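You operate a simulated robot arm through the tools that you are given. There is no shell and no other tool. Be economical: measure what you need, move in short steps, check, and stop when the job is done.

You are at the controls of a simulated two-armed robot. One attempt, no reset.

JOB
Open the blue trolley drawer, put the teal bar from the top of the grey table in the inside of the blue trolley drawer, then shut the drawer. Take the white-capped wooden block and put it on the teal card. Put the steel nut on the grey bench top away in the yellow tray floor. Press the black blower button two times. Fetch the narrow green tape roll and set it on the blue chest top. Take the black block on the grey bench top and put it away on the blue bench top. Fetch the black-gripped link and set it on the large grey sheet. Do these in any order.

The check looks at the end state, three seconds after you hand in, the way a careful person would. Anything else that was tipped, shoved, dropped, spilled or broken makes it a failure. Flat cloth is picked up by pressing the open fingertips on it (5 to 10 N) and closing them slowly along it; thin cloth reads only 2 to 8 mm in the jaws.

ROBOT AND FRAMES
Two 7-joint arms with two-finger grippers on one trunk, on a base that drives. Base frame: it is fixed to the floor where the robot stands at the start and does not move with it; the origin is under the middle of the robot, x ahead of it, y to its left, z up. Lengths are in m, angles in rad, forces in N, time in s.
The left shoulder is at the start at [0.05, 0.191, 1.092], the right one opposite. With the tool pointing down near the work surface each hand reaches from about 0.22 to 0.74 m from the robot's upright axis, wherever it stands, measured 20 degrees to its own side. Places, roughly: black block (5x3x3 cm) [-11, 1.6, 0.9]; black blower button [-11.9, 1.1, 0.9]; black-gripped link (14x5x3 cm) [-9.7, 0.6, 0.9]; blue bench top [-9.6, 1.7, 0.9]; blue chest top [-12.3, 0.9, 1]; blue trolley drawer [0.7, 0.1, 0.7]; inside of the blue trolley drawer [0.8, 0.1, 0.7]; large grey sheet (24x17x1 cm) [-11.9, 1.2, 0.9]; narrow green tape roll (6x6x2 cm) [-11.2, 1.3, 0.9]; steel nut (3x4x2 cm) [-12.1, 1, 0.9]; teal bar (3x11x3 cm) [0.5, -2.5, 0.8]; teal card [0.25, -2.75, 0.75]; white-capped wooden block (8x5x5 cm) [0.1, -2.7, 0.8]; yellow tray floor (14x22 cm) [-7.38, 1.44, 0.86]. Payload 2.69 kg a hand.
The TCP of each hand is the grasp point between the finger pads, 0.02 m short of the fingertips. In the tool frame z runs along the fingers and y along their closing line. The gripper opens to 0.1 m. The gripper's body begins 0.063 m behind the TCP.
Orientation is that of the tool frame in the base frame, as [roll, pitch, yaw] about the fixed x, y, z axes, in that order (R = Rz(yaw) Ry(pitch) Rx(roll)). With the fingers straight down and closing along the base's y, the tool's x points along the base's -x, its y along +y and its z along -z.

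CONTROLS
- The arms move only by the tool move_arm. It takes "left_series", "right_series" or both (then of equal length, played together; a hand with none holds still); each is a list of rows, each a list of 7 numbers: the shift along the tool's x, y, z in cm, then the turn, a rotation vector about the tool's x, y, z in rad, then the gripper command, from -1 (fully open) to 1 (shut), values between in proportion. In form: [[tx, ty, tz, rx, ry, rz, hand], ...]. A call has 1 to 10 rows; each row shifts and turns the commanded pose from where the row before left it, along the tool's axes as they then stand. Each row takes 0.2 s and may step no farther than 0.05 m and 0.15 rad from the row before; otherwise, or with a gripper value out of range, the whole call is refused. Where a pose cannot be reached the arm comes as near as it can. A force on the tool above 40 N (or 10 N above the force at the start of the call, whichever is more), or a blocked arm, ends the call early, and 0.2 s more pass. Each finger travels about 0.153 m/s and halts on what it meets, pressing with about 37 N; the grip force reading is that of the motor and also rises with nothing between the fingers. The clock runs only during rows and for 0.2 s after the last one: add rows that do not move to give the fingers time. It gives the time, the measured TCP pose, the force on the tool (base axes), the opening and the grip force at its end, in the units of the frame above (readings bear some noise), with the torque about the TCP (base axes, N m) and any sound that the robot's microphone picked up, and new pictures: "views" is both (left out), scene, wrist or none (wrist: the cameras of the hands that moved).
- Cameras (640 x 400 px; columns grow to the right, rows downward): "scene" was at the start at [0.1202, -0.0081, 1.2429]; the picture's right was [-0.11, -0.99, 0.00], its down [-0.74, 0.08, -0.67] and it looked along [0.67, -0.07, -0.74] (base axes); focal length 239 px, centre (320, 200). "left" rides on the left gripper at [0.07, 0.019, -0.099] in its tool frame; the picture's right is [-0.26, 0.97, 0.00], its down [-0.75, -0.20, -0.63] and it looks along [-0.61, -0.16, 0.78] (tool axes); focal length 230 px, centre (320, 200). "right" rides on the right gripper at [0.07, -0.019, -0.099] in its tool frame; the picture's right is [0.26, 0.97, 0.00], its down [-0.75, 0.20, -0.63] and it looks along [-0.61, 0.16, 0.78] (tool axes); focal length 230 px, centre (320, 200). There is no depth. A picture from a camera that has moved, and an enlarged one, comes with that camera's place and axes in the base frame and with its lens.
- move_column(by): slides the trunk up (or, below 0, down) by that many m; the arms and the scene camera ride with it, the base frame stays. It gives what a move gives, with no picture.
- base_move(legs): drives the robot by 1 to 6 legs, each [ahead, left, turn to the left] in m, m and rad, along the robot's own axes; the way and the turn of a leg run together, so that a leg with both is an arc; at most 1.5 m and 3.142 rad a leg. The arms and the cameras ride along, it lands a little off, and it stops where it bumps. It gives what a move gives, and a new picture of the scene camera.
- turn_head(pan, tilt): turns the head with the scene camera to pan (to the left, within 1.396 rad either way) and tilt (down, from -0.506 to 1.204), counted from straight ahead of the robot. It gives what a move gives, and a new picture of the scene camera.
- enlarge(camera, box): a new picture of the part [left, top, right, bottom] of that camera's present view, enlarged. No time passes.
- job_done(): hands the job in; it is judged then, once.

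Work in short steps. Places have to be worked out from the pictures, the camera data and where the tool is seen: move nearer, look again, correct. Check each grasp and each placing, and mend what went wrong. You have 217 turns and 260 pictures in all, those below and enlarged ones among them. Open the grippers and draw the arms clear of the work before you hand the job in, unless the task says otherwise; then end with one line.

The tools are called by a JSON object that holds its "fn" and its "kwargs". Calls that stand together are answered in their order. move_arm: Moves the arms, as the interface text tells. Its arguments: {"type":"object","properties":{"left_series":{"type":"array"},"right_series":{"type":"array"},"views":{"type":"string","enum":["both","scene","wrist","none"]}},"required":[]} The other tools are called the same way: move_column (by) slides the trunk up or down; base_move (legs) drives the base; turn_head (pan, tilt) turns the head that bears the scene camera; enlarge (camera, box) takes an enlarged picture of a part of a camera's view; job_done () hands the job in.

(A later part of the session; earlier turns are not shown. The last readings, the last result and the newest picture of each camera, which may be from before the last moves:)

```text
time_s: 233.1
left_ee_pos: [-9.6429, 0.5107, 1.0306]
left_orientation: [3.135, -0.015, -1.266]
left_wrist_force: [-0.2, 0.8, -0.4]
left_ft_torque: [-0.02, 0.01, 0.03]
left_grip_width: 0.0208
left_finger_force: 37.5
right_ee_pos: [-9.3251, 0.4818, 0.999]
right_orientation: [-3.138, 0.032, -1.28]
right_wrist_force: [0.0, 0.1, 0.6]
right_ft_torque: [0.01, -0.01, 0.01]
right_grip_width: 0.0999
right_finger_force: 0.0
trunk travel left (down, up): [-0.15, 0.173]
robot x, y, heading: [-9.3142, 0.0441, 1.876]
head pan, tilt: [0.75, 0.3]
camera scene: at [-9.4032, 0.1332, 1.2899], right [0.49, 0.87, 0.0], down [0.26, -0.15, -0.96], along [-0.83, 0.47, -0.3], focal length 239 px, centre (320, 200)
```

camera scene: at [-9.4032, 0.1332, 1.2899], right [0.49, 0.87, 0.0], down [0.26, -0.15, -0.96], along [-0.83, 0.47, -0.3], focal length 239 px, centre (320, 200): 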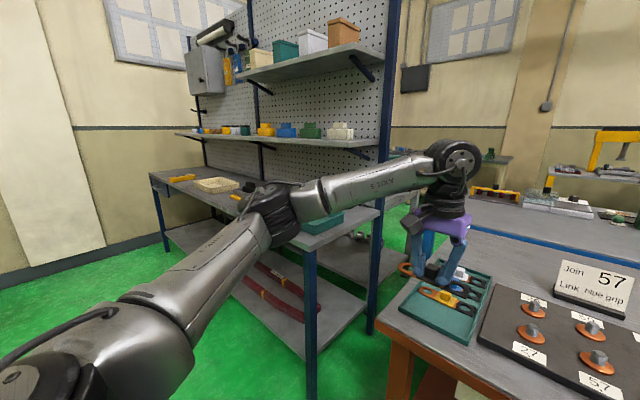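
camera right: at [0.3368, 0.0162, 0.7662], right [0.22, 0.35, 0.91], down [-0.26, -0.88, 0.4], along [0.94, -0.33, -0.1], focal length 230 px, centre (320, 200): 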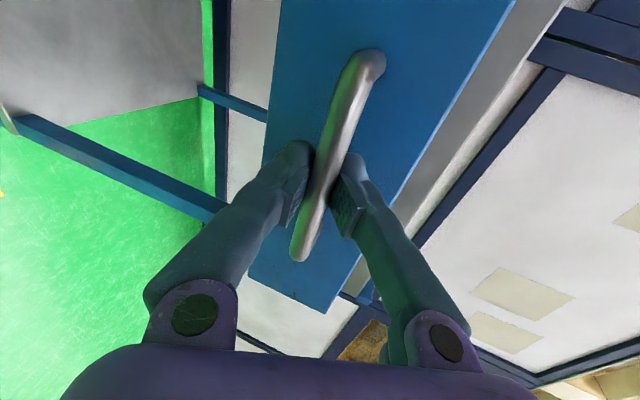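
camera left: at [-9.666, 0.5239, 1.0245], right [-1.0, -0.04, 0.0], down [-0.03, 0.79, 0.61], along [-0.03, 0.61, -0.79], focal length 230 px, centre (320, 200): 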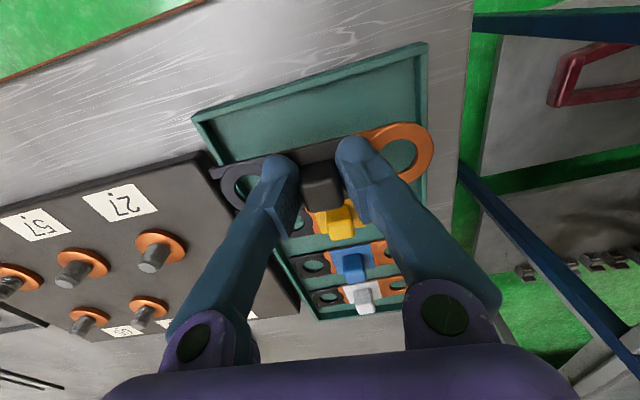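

The tasks' grey bench lies behind (north of) the pegboard, so it must be reached from the north side. I drive back east along the corridor to the aisle and face north.

{"fn": "base_move", "kwargs": {"legs": [[-0.16, 0, 0], [0, 0, -1.53], [1.4, 0, 0], [1.4, 0, 0], [1.4, 0, 0], [0, 0, 1.5]]}}

{"fn": "turn_head", "kwargs": {"pan": 0.6, "tilt": 0.25}}

```text
time_s: 261.5
left_ee_pos: [-5.592, 1.7571, 1.0294]
left_orientation: [3.135, -0.017, -1.357]
left_wrist_force: [0.1, 0.2, -1.3]
left_ft_torque: [0.01, 0.02, -0.04]
left_grip_width: 0.0207
left_finger_force: 36.9
right_ee_pos: [-5.2767, 1.6995, 0.9985]
right_orientation: [-3.139, 0.033, -1.37]
right_wrist_force: [0.2, 0.7, 0.2]
right_ft_torque: [0.0, 0.03, 0.04]
right_grip_width: 0.0999
right_finger_force: 0.1
trunk travel left (down, up): [-0.15, 0.173]
robot x, y, heading: [-5.3055, 1.2671, 1.784]
head pan, tilt: [0.75, 0.3]
camera scene: at [-5.3866, 1.3587, 1.2899], right [0.57, 0.82, 0.0], down [0.24, -0.17, -0.96], along [-0.79, 0.54, -0.3], focal length 239 px, centre (320, 200)
```

scene: 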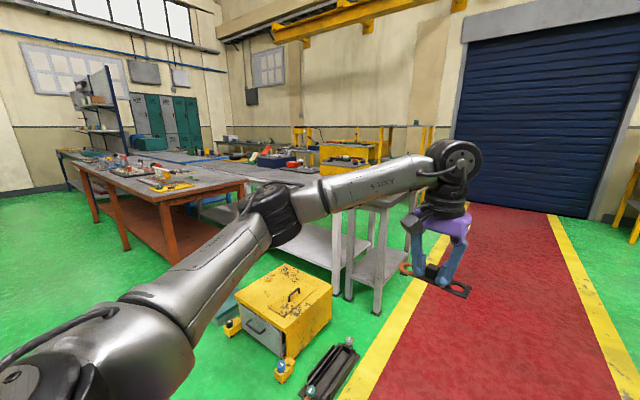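

```text
time_s: 262.2
left_ee_pos: [-5.5921, 1.7574, 1.0307]
left_orientation: [3.134, -0.018, -1.356]
left_wrist_force: [-0.8, 0.7, -1.2]
left_ft_torque: [0.0, -0.02, -0.01]
left_grip_width: 0.0207
left_finger_force: 37.5
right_ee_pos: [-5.2761, 1.6995, 0.9975]
right_orientation: [-3.139, 0.033, -1.37]
right_wrist_force: [0.3, 0.9, 0.1]
right_ft_torque: [-0.01, 0.02, 0.04]
right_grip_width: 0.0999
right_finger_force: 0.0
trunk travel left (down, up): [-0.15, 0.173]
robot x, y, heading: [-5.3018, 1.2675, 1.788]
head pan, tilt: [0.6, 0.25]
camera scene: at [-5.3777, 1.3696, 1.2946], right [0.68, 0.73, 0.0], down [0.18, -0.17, -0.97], along [-0.71, 0.66, -0.25], focal length 239 px, centre (320, 200)
```

scene: 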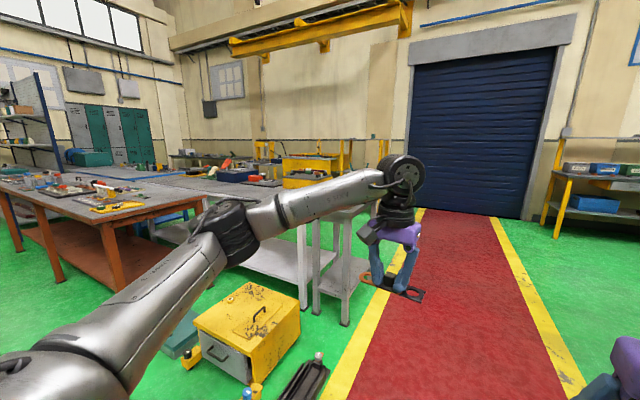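

I advance 1.3 m up the aisle and look west between the tables.

{"fn": "base_move", "kwargs": {"legs": [[1.3, -0.1, 0.06]]}}

{"fn": "turn_head", "kwargs": {"pan": 1.0, "tilt": 0.2}}

```text
time_s: 268.9
left_ee_pos: [-5.8627, 3.0387, 1.0297]
left_orientation: [3.136, -0.017, -1.28]
left_wrist_force: [-0.4, 0.6, -1.4]
left_ft_torque: [-0.02, 0.02, 0.03]
left_grip_width: 0.0206
left_finger_force: 36.9
right_ee_pos: [-5.5432, 3.0044, 0.9983]
right_orientation: [-3.14, 0.032, -1.293]
right_wrist_force: [0.4, -0.7, -0.5]
right_ft_torque: [0.02, 0.01, 0.01]
right_grip_width: 0.1
right_finger_force: 0.1
trunk travel left (down, up): [-0.15, 0.173]
robot x, y, heading: [-5.5354, 2.5709, 1.863]
head pan, tilt: [0.6, 0.25]
camera scene: at [-5.6193, 2.6686, 1.2946], right [0.63, 0.78, 0.0], down [0.19, -0.16, -0.97], along [-0.75, 0.61, -0.25], focal length 239 px, centre (320, 200)
```

scene: 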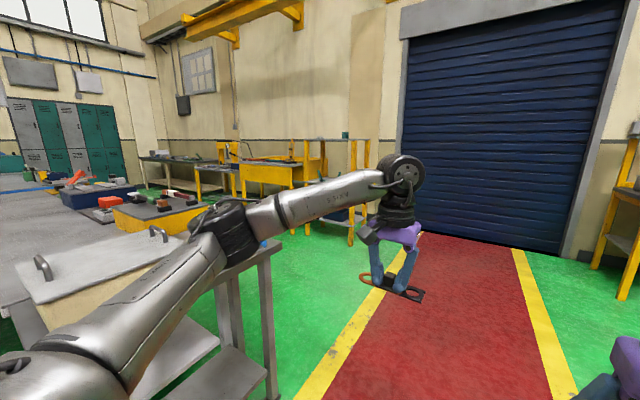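

```text
time_s: 269.8
left_ee_pos: [-5.8627, 3.0371, 1.0305]
left_orientation: [3.134, -0.019, -1.281]
left_wrist_force: [0.1, -0.5, -1.5]
left_ft_torque: [0.02, 0.03, 0.01]
left_grip_width: 0.0207
left_finger_force: 36.8
right_ee_pos: [-5.5454, 3.0048, 0.9983]
right_orientation: [-3.138, 0.033, -1.295]
right_wrist_force: [-0.2, 0.9, 0.7]
right_ft_torque: [0.02, 0.01, 0.0]
right_grip_width: 0.1
right_finger_force: 0.0
trunk travel left (down, up): [-0.15, 0.173]
robot x, y, heading: [-5.5378, 2.5684, 1.864]
head pan, tilt: [1.0, 0.201]
camera scene: at [-5.6362, 2.6355, 1.2992], right [0.28, 0.96, 0.0], down [0.19, -0.06, -0.98], along [-0.94, 0.27, -0.2], focal length 239 px, centre (320, 200)
```

scene: 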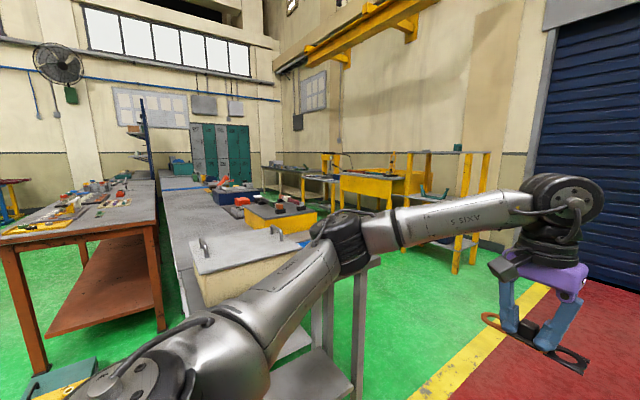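

There is a wide corridor north of the middle table row. I go up 1.5 m, turn west, and drive along it.

{"fn": "base_move", "kwargs": {"legs": [[1.45, -0.05, 0.05], [0, 0, 1.572], [1.4, 0, 0], [1.4, 0, 0]]}}

{"fn": "turn_head", "kwargs": {"pan": 0.5, "tilt": 0.35}}

```text
time_s: 294.0
left_ee_pos: [-9.0183, 2.6653, 1.031]
left_orientation: [3.135, -0.016, 0.335]
left_wrist_force: [0.1, -0.8, -0.3]
left_ft_torque: [-0.02, -0.02, -0.01]
left_grip_width: 0.0209
left_finger_force: 36.6
right_ee_pos: [-8.9989, 2.987, 0.9985]
right_orientation: [-3.137, 0.03, 0.32]
right_wrist_force: [-0.2, 0.1, -0.4]
right_ft_torque: [-0.01, 0.01, 0.01]
right_grip_width: 0.0999
right_finger_force: 0.2
trunk travel left (down, up): [-0.15, 0.173]
robot x, y, heading: [-8.5674, 3.0135, -2.796]
head pan, tilt: [1.0, 0.201]
camera scene: at [-8.6234, 2.9086, 1.2992], right [-0.97, 0.23, 0.0], down [0.05, 0.19, -0.98], along [-0.23, -0.95, -0.2], focal length 239 px, centre (320, 200)
```

scene: 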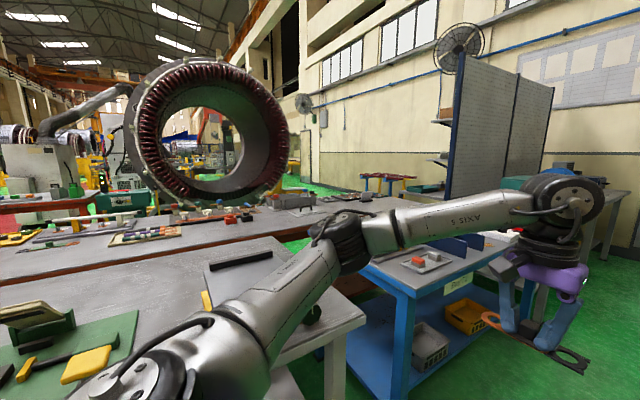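

```text
time_s: 294.9
left_ee_pos: [-9.0184, 2.6649, 1.0309]
left_orientation: [3.135, -0.018, 0.334]
left_wrist_force: [-0.2, -0.5, -0.7]
left_ft_torque: [0.02, -0.02, 0.0]
left_grip_width: 0.0209
left_finger_force: 37.0
right_ee_pos: [-8.999, 2.9865, 0.9972]
right_orientation: [-3.137, 0.033, 0.321]
right_wrist_force: [0.1, 0.1, -0.2]
right_ft_torque: [-0.01, -0.02, 0.01]
right_grip_width: 0.1
right_finger_force: 0.0
trunk travel left (down, up): [-0.15, 0.173]
robot x, y, heading: [-8.5651, 3.0109, -2.804]
head pan, tilt: [0.499, 0.351]
camera scene: at [-8.664, 2.9302, 1.2852], right [-0.74, 0.67, 0.0], down [0.23, 0.25, -0.94], along [-0.63, -0.7, -0.34], focal length 239 px, centre (320, 200)
```

scene: 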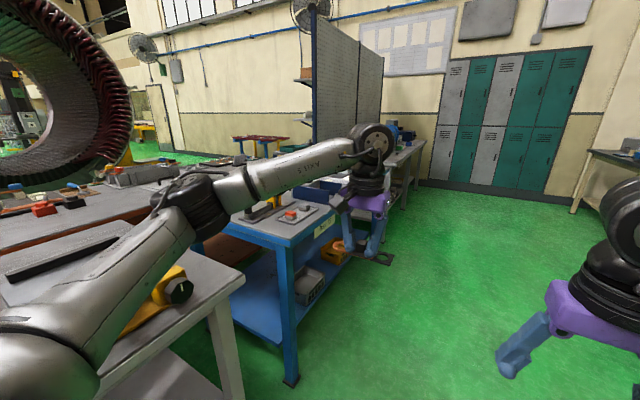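

The blue bench and then the grey bench (behind the pegboard) line this corridor. I drive on 3.1 m and turn to face the grey bench.

{"fn": "base_move", "kwargs": {"legs": [[1.4, 0, 0], [1.4, 0, 0], [0.5, 0.0, 0], [0, 0, 1.571]]}}

{"fn": "turn_head", "kwargs": {"pan": 0, "tilt": 0.5}}

```text
time_s: 314.7
left_ee_pos: [-11.321, 1.4509, 1.0306]
left_orientation: [3.136, -0.018, 1.884]
left_wrist_force: [-0.3, 0.6, -1.1]
left_ft_torque: [0.01, 0.02, 0.01]
left_grip_width: 0.0207
left_finger_force: 36.7
right_ee_pos: [-11.6411, 1.4767, 0.9974]
right_orientation: [-3.138, 0.033, 1.871]
right_wrist_force: [0.2, -0.4, 0.5]
right_ft_torque: [0.04, 0.03, -0.01]
right_grip_width: 0.1002
right_finger_force: 0.0
trunk travel left (down, up): [-0.15, 0.173]
robot x, y, heading: [-11.661, 1.9107, -1.253]
head pan, tilt: [0.499, 0.351]
camera scene: at [-11.5762, 1.8092, 1.2852], right [-0.69, -0.73, 0.0], down [-0.25, 0.24, -0.94], along [0.68, -0.64, -0.34], focal length 239 px, centre (320, 200)
```

scene: 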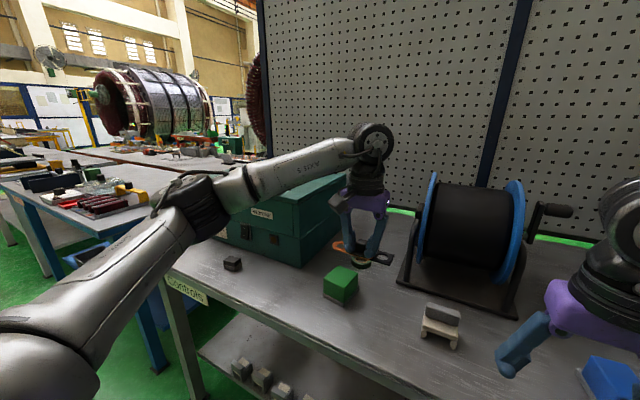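

```text
time_s: 315.6
left_ee_pos: [-11.3206, 1.4509, 1.031]
left_orientation: [3.134, -0.018, 1.885]
left_wrist_force: [0.9, -0.3, -0.4]
left_ft_torque: [0.02, -0.01, -0.02]
left_grip_width: 0.0206
left_finger_force: 37.0
right_ee_pos: [-11.6403, 1.4758, 0.9978]
right_orientation: [-3.136, 0.033, 1.872]
right_wrist_force: [-1.0, 0.1, 0.4]
right_ft_torque: [0.02, 0.0, 0.0]
right_grip_width: 0.1001
right_finger_force: 0.2
trunk travel left (down, up): [-0.15, 0.173]
robot x, y, heading: [-11.661, 1.9121, -1.256]
head pan, tilt: [0.0, 0.499]
camera scene: at [-11.6157, 1.7866, 1.2715], right [-0.95, -0.31, 0.0], down [-0.15, 0.45, -0.88], along [0.27, -0.83, -0.48], focal length 239 px, centre (320, 200)
```

scene: 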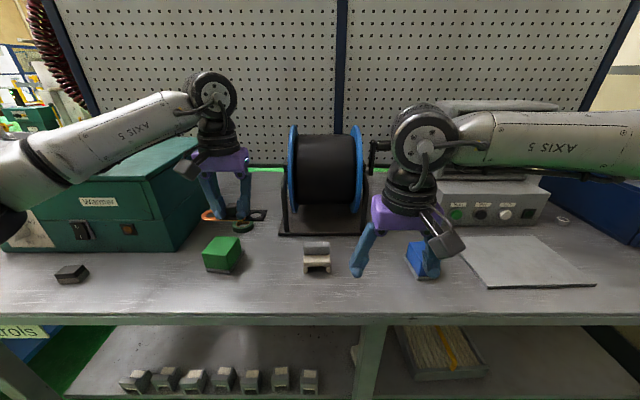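

All grey-bench items are in view. I enlarge both halves for detail.

{"fn": "enlarge", "kwargs": {"camera": "scene", "box": [380, 140, 640, 302]}}

{"fn": "enlarge", "kwargs": {"camera": "scene", "box": [0, 140, 340, 340]}}

```text
2.46 times, centred on (510, 221) of scene
camera zoom: at [-11.6157, 1.7866, 1.2715], right [-0.95, -0.31, 0.0], down [-0.15, 0.45, -0.88], along [0.27, -0.83, -0.48], focal length 589 px, centre (-148, 148)
```

zoom: 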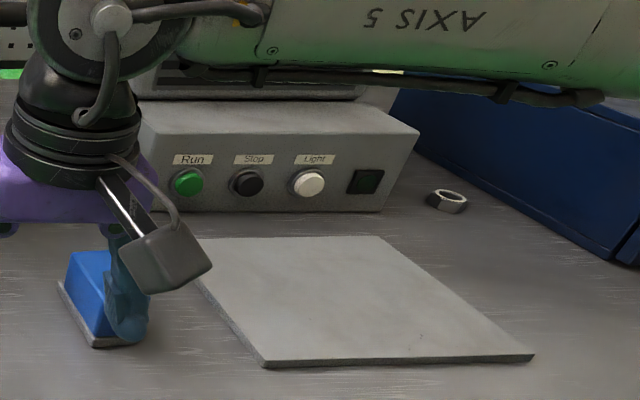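

```text
1.88 times, centred on (170, 240) of scene
camera zoom: at [-11.6157, 1.7866, 1.2715], right [-0.95, -0.31, 0.0], down [-0.15, 0.45, -0.88], along [0.27, -0.83, -0.48], focal length 450 px, centre (602, 125)
```

zoom: 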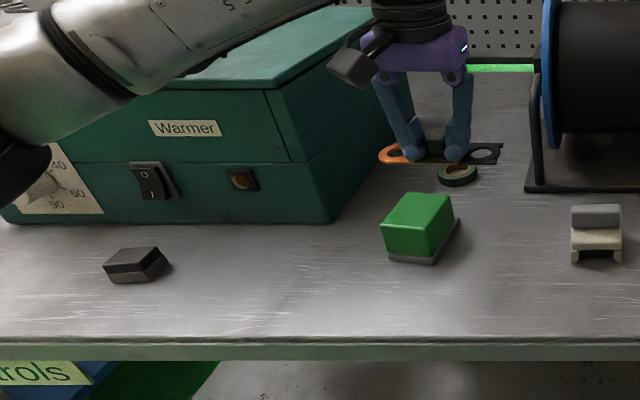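

The button is the black "Stop" on the grey blower; the grey sheet centre is about [-11.935,1.21], the nut at [-12.12,0.99]. I shift the base 0.58 m right to place the link with the left hand.

{"fn": "base_move", "kwargs": {"legs": [[0, -0.6, 0.03]]}}

{"fn": "move_arm", "kwargs": {"left_series": [[0, 0, 0, 0, 0, 0, 1]], "views": "wrist"}}

```text
time_s: 321.5
left_ee_pos: [-11.8877, 1.2619, 1.0312]
left_orientation: [3.137, -0.019, 1.914]
left_wrist_force: [0.5, 0.4, -0.5]
left_ft_torque: [0.0, -0.01, 0.0]
left_grip_width: 0.0209
left_finger_force: 37.2
right_ee_pos: [-12.2075, 1.2791, 0.9975]
right_orientation: [-3.139, 0.034, 1.901]
right_wrist_force: [0.0, 0.2, 0.4]
right_ft_torque: [0.02, 0.01, 0.01]
right_grip_width: 0.1001
right_finger_force: 0.2
trunk travel left (down, up): [-0.15, 0.173]
robot x, y, heading: [-12.2376, 1.7128, -1.234]
head pan, tilt: [0.0, 0.499]
camera scene: at [-12.1918, 1.5895, 1.2715], right [-0.94, -0.34, 0.0], down [-0.16, 0.45, -0.88], along [0.3, -0.83, -0.48], focal length 239 px, centre (320, 200)
```

scene: 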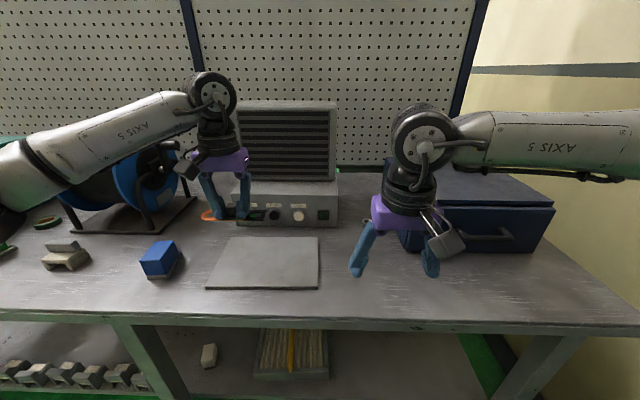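

```text
time_s: 321.9
left_ee_pos: [-11.8893, 1.2622, 1.0303]
left_orientation: [3.136, -0.017, 1.913]
left_wrist_force: [-0.4, 0.0, 0.2]
left_ft_torque: [0.03, 0.0, -0.03]
left_grip_width: 0.0208
left_finger_force: 37.5
right_ee_pos: [-12.2086, 1.2792, 0.9987]
right_orientation: [-3.137, 0.033, 1.9]
right_wrist_force: [1.0, -0.1, -0.1]
right_ft_torque: [0.0, -0.01, 0.0]
right_grip_width: 0.0999
right_finger_force: 0.0
trunk travel left (down, up): [-0.15, 0.173]
robot x, y, heading: [-12.2386, 1.711, -1.228]
head pan, tilt: [0.0, 0.499]
camera left: at [-11.8937, 1.3317, 1.1308], right [1.0, 0.08, 0.0], down [0.06, -0.79, 0.61], along [0.05, -0.61, -0.79], focal length 230 px, centre (320, 200)
```

left: 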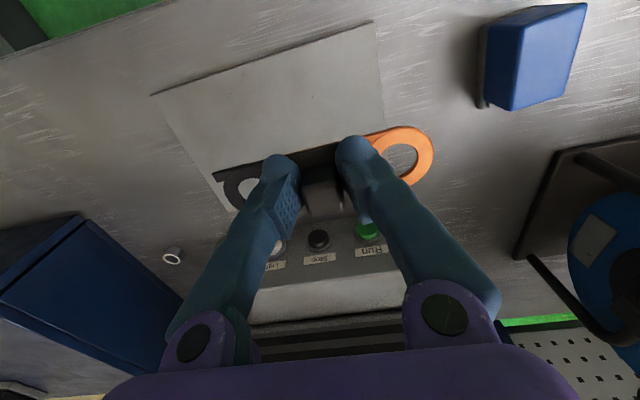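

I shift over the sheet centre and lower to z≈0.925.

{"fn": "move_arm", "kwargs": {"left_series": [[-0.9, -1.6, 0, 0, 0, 0, 1], [-0.9, -1.6, 0, 0, 0, 0, 1], [-0.8, -1.5, 0, 0, 0, 0, 1], [0, 0, 2.5, 0, 0, 0, 1], [0, 0, 2.5, 0, 0, 0, 1], [0, 0, 2.5, 0, 0, 0, 1], [0, 0, 2.5, 0, 0, 0, 1], [0, 0, 0, 0, 0, 0, 1]], "views": "wrist"}}

```text
time_s: 323.7
left_ee_pos: [-11.9249, 1.2225, 0.9298]
left_orientation: [3.134, -0.019, 1.912]
left_wrist_force: [0.2, -0.1, -1.4]
left_ft_torque: [0.05, 0.0, -0.04]
left_grip_width: 0.0206
left_finger_force: 36.9
right_ee_pos: [-12.2083, 1.2794, 0.9978]
right_orientation: [-3.14, 0.033, 1.899]
right_wrist_force: [-0.1, 0.1, -0.8]
right_ft_torque: [0.04, 0.04, -0.03]
right_grip_width: 0.1003
right_finger_force: 0.0
trunk travel left (down, up): [-0.15, 0.173]
robot x, y, heading: [-12.2363, 1.7131, -1.225]
head pan, tilt: [0.0, 0.499]
camera left: at [-11.9301, 1.2928, 1.0298], right [1.0, 0.08, 0.0], down [0.06, -0.79, 0.62], along [0.05, -0.61, -0.79], focal length 230 px, centre (320, 200)
```

left: 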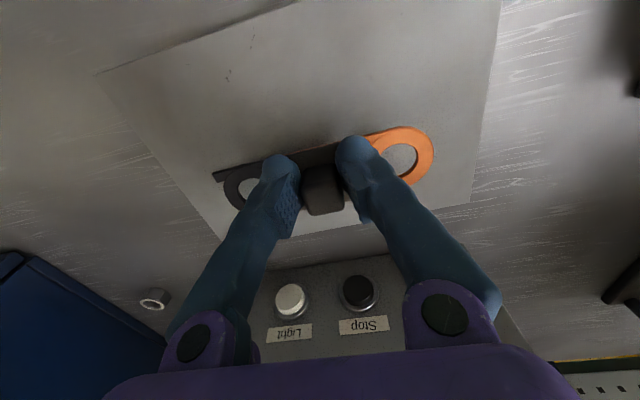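

The link is centred above the sheet. I lower in small steps until contact.

{"fn": "move_arm", "kwargs": {"left_series": [[0, 0, 1, 0, 0, 0, 1], [0, 0, 0.8, 0, 0, 0, 1], [0, 0, 0.5, 0, 0, 0, 1], [0, 0, 0.4, 0, 0, 0, 1], [0, 0, 0.4, 0, 0, 0, 1], [0, 0, 0, 0, 0, 0, 1]], "views": "wrist"}}

```text
time_s: 325.1
left_ee_pos: [-11.9245, 1.2242, 0.8974]
left_orientation: [3.135, -0.019, 1.913]
left_wrist_force: [0.5, 0.0, -0.7]
left_ft_torque: [0.0, 0.0, 0.04]
left_grip_width: 0.0208
left_finger_force: 36.8
right_ee_pos: [-12.2084, 1.2787, 0.9974]
right_orientation: [-3.139, 0.034, 1.9]
right_wrist_force: [-0.3, 0.5, 0.9]
right_ft_torque: [0.0, -0.02, -0.03]
right_grip_width: 0.1003
right_finger_force: 0.1
trunk travel left (down, up): [-0.15, 0.173]
robot x, y, heading: [-12.2417, 1.7131, -1.228]
head pan, tilt: [0.0, 0.499]
camera left: at [-11.9297, 1.2945, 0.9982], right [1.0, 0.08, 0.0], down [0.06, -0.79, 0.61], along [0.05, -0.61, -0.79], focal length 230 px, centre (320, 200)
```

left: 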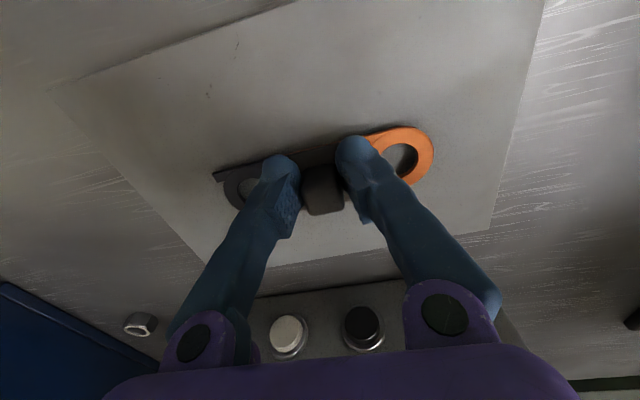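

{"fn": "move_arm", "kwargs": {"left_series": [[0, 0, 0.3, 0, 0, 0, 1], [0, 0, 0.3, 0, 0, 0, 1], [0, 0, 0.3, 0, 0, 0, 1], [0, 0, 0.2, 0, 0, 0, 1], [0, 0, 0.2, 0, 0, 0, 1], [0, 0, 0, 0, 0, 0, 1]], "views": "none"}}

```text
time_s: 326.3
left_ee_pos: [-11.9233, 1.2235, 0.8922]
left_orientation: [3.138, -0.005, 1.915]
left_wrist_force: [-0.6, 3.7, 14.5]
left_ft_torque: [0.26, 0.06, -0.02]
left_grip_width: 0.0209
left_finger_force: 37.0
right_ee_pos: [-12.209, 1.28, 0.9979]
right_orientation: [-3.14, 0.032, 1.9]
right_wrist_force: [0.6, 0.0, -0.3]
right_ft_torque: [0.02, -0.01, 0.02]
right_grip_width: 0.1001
right_finger_force: 0.0
trunk travel left (down, up): [-0.15, 0.173]
robot x, y, heading: [-12.2404, 1.7131, -1.225]
head pan, tilt: [0.0, 0.499]
stopped in row 6 (left hand): the force on the tool passed its limit at 42 N (the readings are from after the stop); the commanded pose is now the measured one
```

Contact. I release and lift straight up.

{"fn": "move_arm", "kwargs": {"left_series": [[0, 0, -0.2, 0, 0, 0, 1], [0, 0, 0, 0, 0, 0, 0.3], [0, 0, 0, 0, 0, 0, -0.3], [0, 0, 0, 0, 0, 0, -0.3], [0, 0, -2, 0, 0, 0, -0.3], [0, 0, -3, 0, 0, 0, -0.3], [0, 0, -5, 0, 0, 0, -0.3], [0, 0, -4, 0, 0, 0, -0.3], [0, 0, 0, 0, 0, 0, -0.3]], "views": "wrist"}}

```text
time_s: 328.3
left_ee_pos: [-11.925, 1.2243, 1.0328]
left_orientation: [3.138, -0.009, 1.915]
left_wrist_force: [-0.4, 0.2, -0.4]
left_ft_torque: [-0.01, 0.0, 0.01]
left_grip_width: 0.0649
left_finger_force: 0.0
right_ee_pos: [-12.2083, 1.2792, 0.9983]
right_orientation: [-3.139, 0.034, 1.9]
right_wrist_force: [0.2, 0.3, -0.7]
right_ft_torque: [-0.02, 0.01, 0.0]
right_grip_width: 0.1001
right_finger_force: 0.1
trunk travel left (down, up): [-0.15, 0.173]
robot x, y, heading: [-12.2413, 1.7066, -1.225]
head pan, tilt: [0.0, 0.499]
camera left: at [-11.9299, 1.2942, 1.1327], right [1.0, 0.08, 0.0], down [0.06, -0.78, 0.62], along [0.05, -0.62, -0.78], focal length 230 px, centre (320, 200)
```

left: 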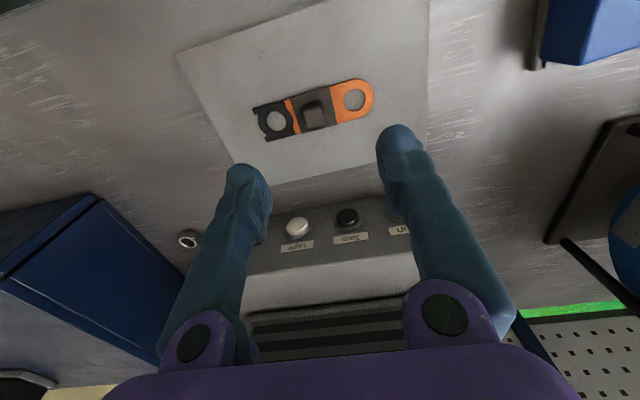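

The link lies on the sheet. Triangulation puts the black Stop button at [-11.877,1.086,0.904]. I close and tilt the left hand forward to press it.

{"fn": "move_arm", "kwargs": {"left_series": [[0, 0, 0, 0, -0.15, 0, 1], [0, 0, 0, 0, -0.15, 0, 1], [0, 0, 0, 0, -0.15, 0, 1], [0, 0, 0, 0, -0.15, 0, 1], [0, 0, 0, 0, -0.15, 0, 1], [0, 0, 0, 0, -0.15, 0, 1], [-2.9, 0, 3.6, 0, 0, 0, 1], [-2.9, 0, 3.6, 0, 0, 0, 1], [0, 0, 0, 0, 0, 0, 1]], "views": "wrist"}}

```text
time_s: 330.3
left_ee_pos: [-11.8923, 1.1328, 1.0313]
left_orientation: [3.134, 0.892, 1.909]
left_wrist_force: [0.0, 1.0, 0.4]
left_ft_torque: [0.0, 0.02, -0.04]
left_grip_width: 0.0
left_finger_force: 29.6
right_ee_pos: [-12.2081, 1.2797, 0.9981]
right_orientation: [-3.138, 0.034, 1.9]
right_wrist_force: [0.6, 0.9, 0.9]
right_ft_torque: [0.0, -0.01, 0.04]
right_grip_width: 0.1002
right_finger_force: 0.0
trunk travel left (down, up): [-0.15, 0.173]
robot x, y, heading: [-12.2365, 1.7116, -1.224]
head pan, tilt: [0.0, 0.499]
camera left: at [-11.9153, 1.253, 1.0394], right [0.96, 0.17, 0.2], down [-0.2, -0.05, 0.98], along [0.18, -0.98, -0.02], focal length 230 px, centre (320, 200)
```

left: 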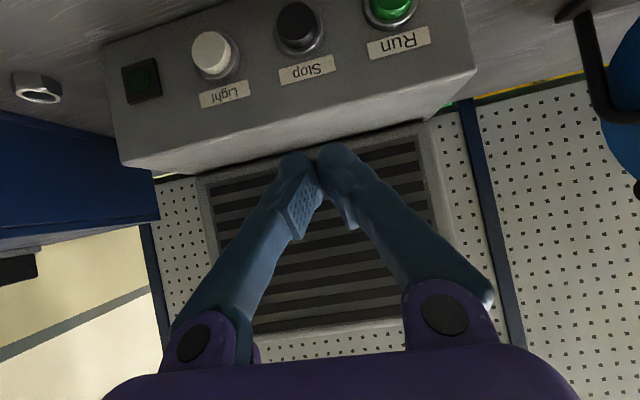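

The estimate is confirmed. I lower to the button's height.

{"fn": "move_arm", "kwargs": {"left_series": [[3.2, 0, 2.6, 0, 0, 0, 1], [3.2, 0, 2.6, 0, 0, 0, 1], [3.2, 0, 2.6, 0, 0, 0, 1], [0, 0, 0, 0, 0, 0, 1]], "views": "both"}}

```text
time_s: 331.3
left_ee_pos: [-11.8911, 1.1347, 0.9072]
left_orientation: [3.136, 0.891, 1.909]
left_wrist_force: [0.2, -1.0, 0.3]
left_ft_torque: [0.02, 0.01, -0.01]
left_grip_width: 0.0
left_finger_force: 29.8
right_ee_pos: [-12.2081, 1.279, 0.9981]
right_orientation: [-3.136, 0.033, 1.901]
right_wrist_force: [0.5, -1.2, 0.6]
right_ft_torque: [0.02, 0.03, 0.02]
right_grip_width: 0.0999
right_finger_force: 0.0
trunk travel left (down, up): [-0.15, 0.173]
robot x, y, heading: [-12.2386, 1.7132, -1.228]
head pan, tilt: [0.0, 0.499]
camera scene: at [-12.1918, 1.5897, 1.2715], right [-0.94, -0.34, 0.0], down [-0.16, 0.45, -0.88], along [0.3, -0.83, -0.48], focal length 239 px, centre (320, 200)
camera left: at [-11.9141, 1.2534, 0.9158], right [0.96, 0.17, 0.2], down [-0.2, -0.05, 0.98], along [0.18, -0.98, -0.02], focal length 230 px, centre (320, 200)
```

scene: 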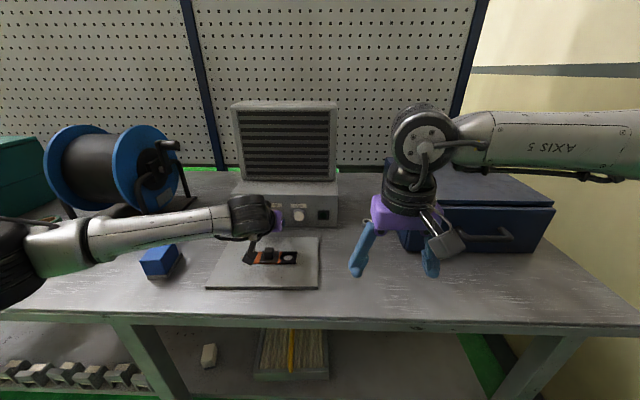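
left: 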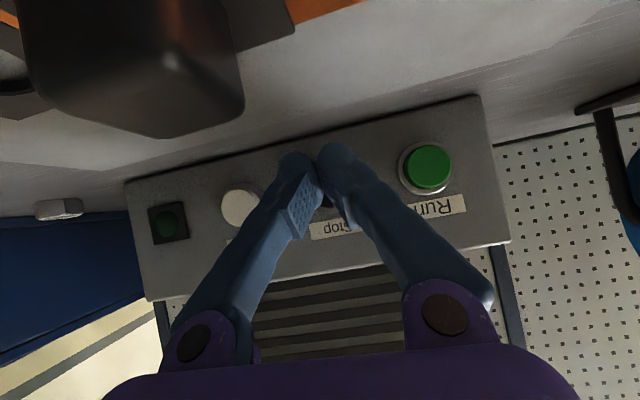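

The wrist camera is close above the link's grip, so I rise, reduce the tilt to 0.5 rad and come down again with more clearance.

{"fn": "move_arm", "kwargs": {"left_series": [[-2.35, 0, -1.87, 0, 0, 0, 1], [-2.35, 0, -1.87, 0, 0, 0, 1], [0, 0, 0, 0, 0.13, 0, 1], [0, 0, 0, 0, 0.13, 0, 1], [0, 0, 0, 0, 0.13, 0, 1], [1.2, 0, 2.2, 0, 0, 0, 1], [1.2, 0, 2.2, 0, 0, 0, 1], [0, 0, 0, 0, 0, 0, 1]], "views": "wrist"}}

```text
time_s: 333.1
left_ee_pos: [-11.8905, 1.1328, 0.9202]
left_orientation: [3.137, 0.501, 1.914]
left_wrist_force: [0.3, 0.5, -0.3]
left_ft_torque: [-0.02, -0.01, 0.01]
left_grip_width: 0.0001
left_finger_force: 29.9
right_ee_pos: [-12.2076, 1.2783, 0.9969]
right_orientation: [-3.138, 0.034, 1.901]
right_wrist_force: [-0.1, 0.0, 0.1]
right_ft_torque: [0.01, 0.01, 0.01]
right_grip_width: 0.1
right_finger_force: 0.1
trunk travel left (down, up): [-0.15, 0.173]
robot x, y, heading: [-12.2388, 1.7122, -1.231]
head pan, tilt: [0.0, 0.499]
camera left: at [-11.9093, 1.2411, 0.9727], right [0.99, 0.11, 0.13], down [-0.07, -0.4, 0.91], along [0.15, -0.91, -0.39], focal length 230 px, centre (320, 200)
```

left: 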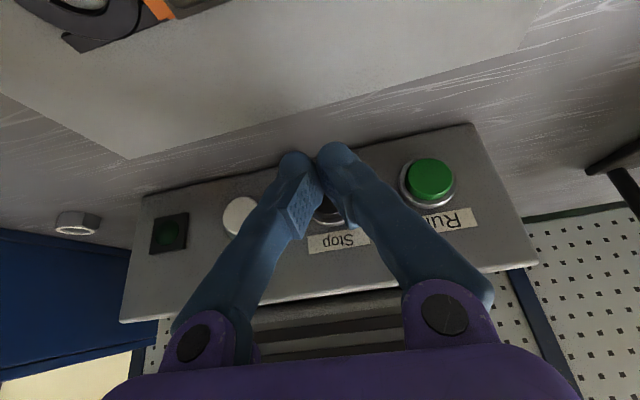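

Aligned with the Stop button; I advance 2.5 cm horizontally, watching the force and sounds.

{"fn": "move_arm", "kwargs": {"left_series": [[-0.44, 0, 0.24, 0, 0, 0, 1], [-0.44, 0, 0.24, 0, 0, 0, 1], [-0.44, 0, 0.24, 0, 0, 0, 1], [-0.44, 0, 0.24, 0, 0, 0, 1], [-0.44, 0, 0.24, 0, 0, 0, 1]], "views": "wrist"}}

```text
time_s: 334.3
left_ee_pos: [-11.882, 1.1101, 0.9174]
left_orientation: [3.137, 0.499, 1.913]
left_wrist_force: [-0.2, 1.2, -0.1]
left_ft_torque: [0.04, 0.02, 0.02]
left_grip_width: 0.0002
left_finger_force: 29.3
right_ee_pos: [-12.2075, 1.278, 0.9975]
right_orientation: [-3.137, 0.033, 1.901]
right_wrist_force: [-0.2, -0.1, 0.4]
right_ft_torque: [0.02, 0.0, -0.02]
right_grip_width: 0.1002
right_finger_force: 0.1
trunk travel left (down, up): [-0.15, 0.173]
robot x, y, heading: [-12.2339, 1.7126, -1.226]
head pan, tilt: [0.0, 0.499]
camera left: at [-11.9014, 1.2184, 0.9719], right [0.99, 0.11, 0.13], down [-0.07, -0.4, 0.91], along [0.15, -0.91, -0.39], focal length 230 px, centre (320, 200)
```

left: 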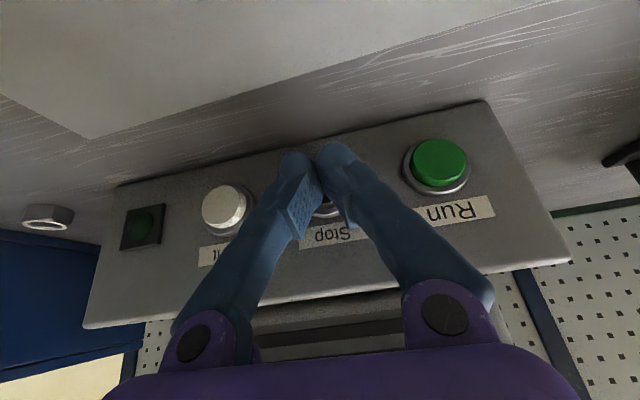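

Heights match (corner of the tip ≈0.905). I continue 5 mm at a time.

{"fn": "move_arm", "kwargs": {"left_series": [[-0.44, 0, 0.24, 0, 0, 0, 1], [-0.35, 0, 0.19, 0, 0, 0, 1], [-0.26, 0, 0.14, 0, 0, 0, 1], [0, 0, 0, 0, 0, 0, 1]], "views": "wrist"}}

```text
time_s: 335.4
left_ee_pos: [-11.8807, 1.1028, 0.9177]
left_orientation: [3.136, 0.492, 1.913]
left_wrist_force: [-4.4, 18.5, 4.8]
left_ft_torque: [-0.01, 0.0, -0.03]
left_grip_width: 0.0062
left_finger_force: 29.0
right_ee_pos: [-12.2078, 1.2816, 0.9989]
right_orientation: [-3.138, 0.034, 1.903]
right_wrist_force: [-0.7, -0.6, 0.3]
right_ft_torque: [-0.03, 0.0, 0.0]
right_grip_width: 0.0999
right_finger_force: 0.1
trunk travel left (down, up): [-0.15, 0.173]
robot x, y, heading: [-12.2382, 1.716, -1.225]
head pan, tilt: [0.0, 0.499]
heard: click
stopped in row 4 (left hand): the force on the tool passed its limit at 40 N (the readings are from after the stop); the commanded pose is now the measured one
camera left: at [-11.8994, 1.2119, 0.9719], right [0.99, 0.11, 0.13], down [-0.07, -0.41, 0.91], along [0.15, -0.9, -0.4], focal length 230 px, centre (320, 200)
```

left: 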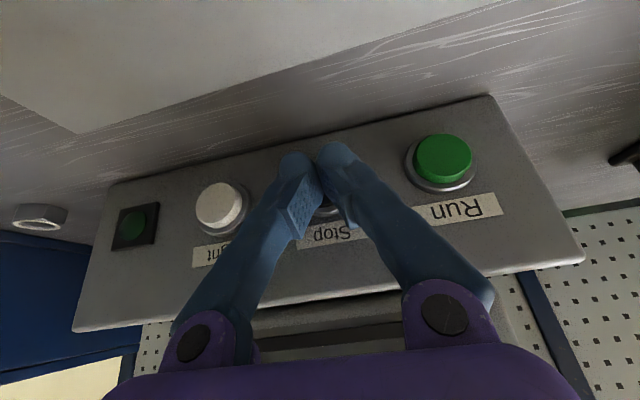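

Click heard: first press. I back off 2.5 cm, checking for sounds.

{"fn": "move_arm", "kwargs": {"left_series": [[0.88, 0, -0.48, 0, 0, 0, 1], [0.88, 0, -0.48, 0, 0, 0, 1], [0.44, 0, -0.24, 0, 0, 0, 1], [0, 0, 0, 0, 0, 0, 1]], "views": "none"}}

{"fn": "move_arm", "kwargs": {"left_series": [[-0.6, 0, 0.33, 0, 0, 0, 1], [-0.6, 0, 0.33, 0, 0, 0, 1], [-0.44, 0, 0.24, 0, 0, 0, 1], [-0.35, 0, 0.19, 0, 0, 0, 1], [-0.3, 0, 0.16, 0, 0, 0, 1], [-0.26, 0, 0.14, 0, 0, 0, 1], [0, 0, 0, 0, 0, 0, 1]], "views": "none"}}

```text
time_s: 336.4
left_ee_pos: [-11.8883, 1.1269, 0.9164]
left_orientation: [3.136, 0.492, 1.913]
left_wrist_force: [-0.4, -0.1, 0.1]
left_ft_torque: [0.02, 0.01, 0.0]
left_grip_width: 0.0
left_finger_force: 29.3
right_ee_pos: [-12.2067, 1.2799, 0.9975]
right_orientation: [-3.139, 0.033, 1.899]
right_wrist_force: [-0.2, -0.3, -0.4]
right_ft_torque: [0.0, -0.01, -0.04]
right_grip_width: 0.1003
right_finger_force: 0.1
trunk travel left (down, up): [-0.15, 0.173]
robot x, y, heading: [-12.2406, 1.7158, -1.224]
head pan, tilt: [0.0, 0.499]
```

```text
time_s: 337.8
left_ee_pos: [-11.8823, 1.1034, 0.9137]
left_orientation: [3.132, 0.48, 1.905]
left_wrist_force: [-4.1, 22.9, 7.0]
left_ft_torque: [-0.1, 0.03, -0.02]
left_grip_width: 0.0062
left_finger_force: 29.2
right_ee_pos: [-12.2078, 1.2819, 0.999]
right_orientation: [-3.139, 0.034, 1.901]
right_wrist_force: [-0.3, 0.0, -1.0]
right_ft_torque: [0.02, 0.01, 0.03]
right_grip_width: 0.0998
right_finger_force: 0.1
trunk travel left (down, up): [-0.15, 0.173]
robot x, y, heading: [-12.2375, 1.7136, -1.222]
head pan, tilt: [0.0, 0.499]
heard: click
stopped in row 7 (left hand): the force on the tool passed its limit at 43 N (the readings are from after the stop); the commanded pose is now the measured one
```

Second click heard: the button has been pressed twice. I back off, rise and return the left hand to vertical.

{"fn": "move_arm", "kwargs": {"left_series": [[1.8, 0, -1, 0, 0, 0, 1], [1.8, 0, -1, 0, 0, 0, 1], [-2, 0, -4, 0, 0, 0, -1], [-2, 0, -4, 0, 0, 0, -1], [0, 0, -2, 0, 0.12, 0, -1], [0, 0, -1, 0, 0.12, 0, -1], [0, 0, -1, 0, 0.12, 0, -1], [3, 0, 0, 0, 0.12, 0, -1], [3, 0, 0, 0, 0, 0, -1]], "views": "none"}}

{"fn": "base_move", "kwargs": {"legs": [[0.07, 0, 0]]}}

{"fn": "move_arm", "kwargs": {"right_series": [[-3, 0, 0, 0, 0, 0, -1], [-3, 0, 0, 0, 0, 0, -1]], "views": "wrist"}}

```text
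time_s: 339.8
left_ee_pos: [-11.9183, 1.2137, 1.0364]
left_orientation: [3.137, -0.001, 1.911]
left_wrist_force: [-0.2, 1.1, -0.3]
left_ft_torque: [0.0, 0.01, 0.0]
left_grip_width: 0.0999
left_finger_force: 0.1
right_ee_pos: [-12.2077, 1.2801, 0.9984]
right_orientation: [-3.137, 0.033, 1.904]
right_wrist_force: [-0.4, 0.2, -1.1]
right_ft_torque: [0.01, -0.02, 0.0]
right_grip_width: 0.0999
right_finger_force: 0.0
trunk travel left (down, up): [-0.15, 0.173]
robot x, y, heading: [-12.2388, 1.7129, -1.229]
head pan, tilt: [0.0, 0.499]
```

```text
time_s: 340.8
left_ee_pos: [-11.8959, 1.1458, 1.037]
left_orientation: [3.134, 0.0, 1.91]
left_wrist_force: [0.3, 0.2, -0.2]
left_ft_torque: [0.03, 0.04, -0.02]
left_grip_width: 0.1001
left_finger_force: 0.0
right_ee_pos: [-12.1832, 1.2133, 0.9983]
right_orientation: [-3.138, 0.031, 1.902]
right_wrist_force: [-0.3, 0.0, -0.3]
right_ft_torque: [-0.01, 0.01, 0.01]
right_grip_width: 0.0997
right_finger_force: 0.1
trunk travel left (down, up): [-0.15, 0.173]
robot x, y, heading: [-12.2119, 1.651, -1.228]
head pan, tilt: [0.0, 0.499]
camera scene: at [-12.1676, 1.5238, 1.2714], right [-0.94, -0.34, 0.0], down [-0.16, 0.45, -0.88], along [0.3, -0.83, -0.48], focal length 239 px, centre (320, 200)
```

scene: 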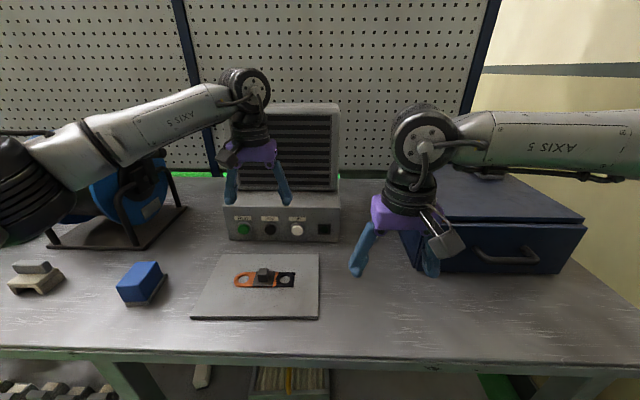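

```text
time_s: 341.4
left_ee_pos: [-11.8946, 1.1464, 1.0363]
left_orientation: [3.135, 0.001, 1.912]
left_wrist_force: [0.5, -0.4, -0.1]
left_ft_torque: [0.02, -0.02, 0.01]
left_grip_width: 0.0999
left_finger_force: 0.1
right_ee_pos: [-12.163, 1.1573, 0.9994]
right_orientation: [-3.138, 0.032, 1.902]
right_wrist_force: [-0.3, -0.1, -0.6]
right_ft_torque: [-0.03, 0.02, -0.01]
right_grip_width: 0.0999
right_finger_force: 0.0
trunk travel left (down, up): [-0.15, 0.173]
robot x, y, heading: [-12.2167, 1.649, -1.23]
head pan, tilt: [0.0, 0.499]
camera right: at [-12.2039, 1.2218, 1.0972], right [0.83, 0.56, -0.01], down [0.43, -0.62, 0.65], along [0.36, -0.55, -0.76], focal length 230 px, centre (320, 200)
```

right: 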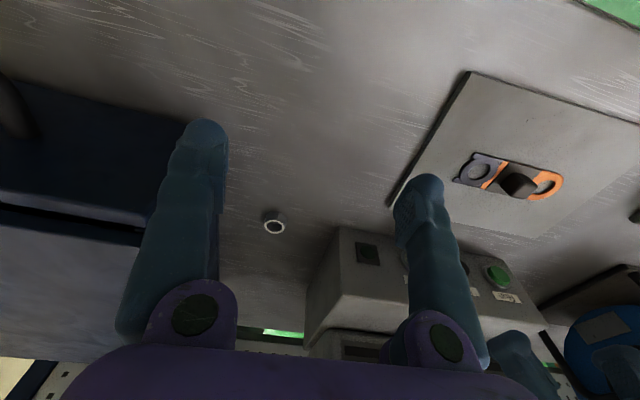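

The nut is at about [-12.126,0.987], between blower and chest with ~10 cm each side. I move the right hand over it and lower to 0.95.

{"fn": "move_arm", "kwargs": {"right_series": [[-4.3, -0.5, 0, 0, 0, 0, -0.4], [-4.3, -0.5, 0, 0, 0, 0, -0.4], [-4.3, -0.5, 0, 0, 0, 0, -0.4], [-4.3, -0.5, 0, 0, 0, 0, -0.4], [0, 0, 2.5, 0, 0, 0, -0.4], [0, 0, 2.5, 0, 0, 0, -0.4], [0, 0, 0, 0, 0, 0, -0.4]], "views": "wrist"}}

```text
time_s: 343.0
left_ee_pos: [-11.8948, 1.1457, 1.0353]
left_orientation: [3.134, 0.0, 1.911]
left_wrist_force: [-0.2, 0.5, 0.3]
left_ft_torque: [-0.02, 0.02, 0.01]
left_grip_width: 0.1002
left_finger_force: 0.0
right_ee_pos: [-12.1266, 0.9867, 0.9559]
right_orientation: [-3.139, 0.034, 1.902]
right_wrist_force: [0.1, 0.2, -0.1]
right_ft_torque: [0.04, -0.02, -0.01]
right_grip_width: 0.07
right_finger_force: 0.1
trunk travel left (down, up): [-0.15, 0.173]
robot x, y, heading: [-12.2141, 1.6461, -1.229]
head pan, tilt: [0.0, 0.499]
camera right: at [-12.1675, 1.051, 1.0519], right [0.83, 0.56, -0.01], down [0.43, -0.62, 0.65], along [0.36, -0.55, -0.76], focal length 230 px, centre (320, 200)
```

right: 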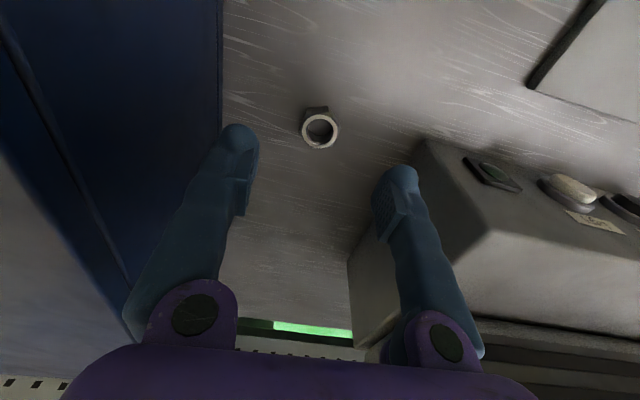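

Centred on the nut. I descend, stop just above the bench and close.

{"fn": "move_arm", "kwargs": {"right_series": [[0, 0, 2.5, 0, 0, 0, -0.4], [0, 0, 2.5, 0, 0, 0, -0.4], [0, 0, 1.4, 0, 0, 0, -0.4], [0, 0, 0.5, 0, 0, 0, -0.4], [0, 0, 0, 0, 0, 0, -0.4]], "views": "wrist"}}

```text
time_s: 344.2
left_ee_pos: [-11.8953, 1.1468, 1.0353]
left_orientation: [3.134, 0.0, 1.912]
left_wrist_force: [-0.7, 0.0, 0.4]
left_ft_torque: [0.01, -0.02, 0.02]
left_grip_width: 0.0999
left_finger_force: 0.0
right_ee_pos: [-12.127, 0.9839, 0.887]
right_orientation: [-3.139, 0.032, 1.903]
right_wrist_force: [-0.3, 0.9, 0.0]
right_ft_torque: [-0.04, 0.03, -0.06]
right_grip_width: 0.0698
right_finger_force: 0.1
trunk travel left (down, up): [-0.15, 0.173]
robot x, y, heading: [-12.2131, 1.6498, -1.228]
head pan, tilt: [0.0, 0.499]
camera right: at [-12.1675, 1.048, 0.9842], right [0.83, 0.56, -0.01], down [0.43, -0.62, 0.65], along [0.36, -0.55, -0.76], focal length 230 px, centre (320, 200)
```

right: 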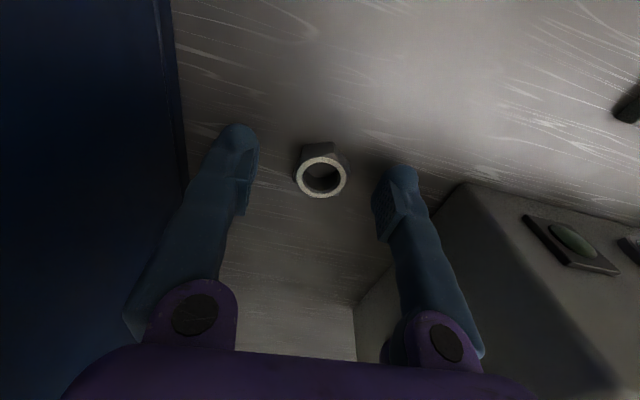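

A further 5 mm down, close and lift slowly.

{"fn": "move_arm", "kwargs": {"right_series": [[0.1, 0, 0.5, 0, 0, 0, -0.4], [0, 0, 0, 0, 0, 0, 0.2], [0, 0, 0, 0, 0, 0, 1], [0, 0, 0, 0, 0, 0, 1], [0, 0, 0, 0, 0, 0, 1], [0, 0, -0.7, 0, 0, 0, 1], [0, 0, -1, 0, 0, 0, 1], [0, 0, -1, 0, 0, 0, 1], [0, 0, -1, 0, 0, 0, 1], [0, 0, 0, 0, 0, 0, 1]], "views": "wrist"}}

```text
time_s: 346.4
left_ee_pos: [-11.8951, 1.147, 1.0367]
left_orientation: [3.135, 0.0, 1.911]
left_wrist_force: [0.5, -0.6, 0.8]
left_ft_torque: [-0.01, 0.01, 0.0]
left_grip_width: 0.0998
left_finger_force: 0.0
right_ee_pos: [-12.1262, 0.9869, 0.9202]
right_orientation: [-3.136, 0.032, 1.902]
right_wrist_force: [-0.1, 0.6, -1.3]
right_ft_torque: [0.01, -0.02, -0.01]
right_grip_width: 0.0289
right_finger_force: 36.6
trunk travel left (down, up): [-0.15, 0.173]
robot x, y, heading: [-12.2154, 1.6472, -1.224]
head pan, tilt: [0.0, 0.499]
camera right: at [-12.1679, 1.0505, 1.0169], right [0.83, 0.56, -0.01], down [0.43, -0.62, 0.65], along [0.36, -0.55, -0.76], focal length 230 px, centre (320, 200)
```

right: 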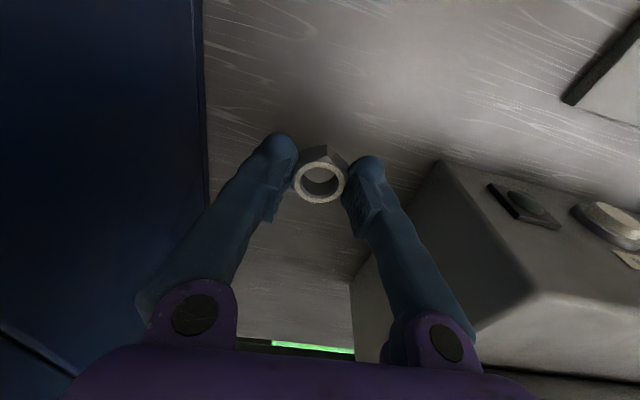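

Nut held (2.9 cm). I lift it and draw both arms back before moving along the bench.

{"fn": "move_arm", "kwargs": {"right_series": [[0, 0, -2, 0, 0, 0, 1], [0, 0, -2.5, 0, 0, 0, 1], [0, 0, -2.5, 0, 0, 0, 1], [0, 0, -2.5, 0, 0, 0, 1], [0, 0, -2, 0, 0, 0, 1], [2.5, 0, 0, 0, 0, 0, 1], [3, 0, 0, 0, 0, 0, 1], [3, 0, 0, 0, 0, 0, 1], [3, 0, 0, 0, 0, 0, 1], [3, 0, 0, 0, 0, 0, 1]], "left_series": [[3, 0, 0, 0, 0, 0, -1], [3, 0, 0, 0, 0, 0, -1], [3, 0, 0, 0, 0, 0, -1], [3, 0, 0, 0, 0, 0, -1], [3, 0, 0, 0, 0, 0, -1], [3, 0, 0, 0, 0, 0, -1], [2, 0, 0, 0, 0, 0, -1], [0, 0, 0, 0, 0, 0, -1], [0, 0, 0, 0, 0, 0, -1], [0, 0, 0, 0, 0, 0, -1]], "views": "none"}}

{"fn": "base_move", "kwargs": {"legs": [[0.0, 0.67, 0]]}}

```text
time_s: 348.6
left_ee_pos: [-11.9652, 1.3343, 1.0363]
left_orientation: [3.136, 0.001, 1.911]
left_wrist_force: [-0.4, -1.0, 0.0]
left_ft_torque: [0.03, -0.04, 0.05]
left_grip_width: 0.1002
left_finger_force: 0.0
right_ee_pos: [-12.1738, 1.127, 1.028]
right_orientation: [-3.139, 0.033, 1.902]
right_wrist_force: [-0.4, 0.0, -0.4]
right_ft_torque: [0.03, 0.01, 0.0]
right_grip_width: 0.0287
right_finger_force: 36.8
trunk travel left (down, up): [-0.15, 0.173]
robot x, y, heading: [-12.2158, 1.647, -1.222]
head pan, tilt: [0.0, 0.499]
```

```text
time_s: 355.0
left_ee_pos: [-11.323, 1.5649, 1.0352]
left_orientation: [3.135, 0.0, 1.912]
left_wrist_force: [-0.2, 0.0, -0.2]
left_ft_torque: [0.0, 0.02, 0.03]
left_grip_width: 0.0999
left_finger_force: 0.0
right_ee_pos: [-11.5325, 1.3574, 1.0277]
right_orientation: [-3.136, 0.033, 1.904]
right_wrist_force: [0.6, 0.5, -0.9]
right_ft_torque: [-0.01, -0.05, 0.01]
right_grip_width: 0.029
right_finger_force: 37.1
trunk travel left (down, up): [-0.15, 0.173]
robot x, y, heading: [-11.5728, 1.8774, -1.223]
head pan, tilt: [0.0, 0.499]
camera scene: at [-11.527, 1.7553, 1.2715], right [-0.94, -0.34, 0.0], down [-0.16, 0.45, -0.88], along [0.3, -0.83, -0.48], focal length 239 px, centre (320, 200)
```

scene: 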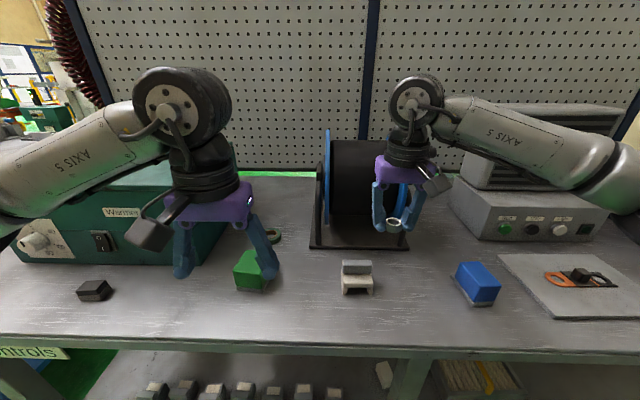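

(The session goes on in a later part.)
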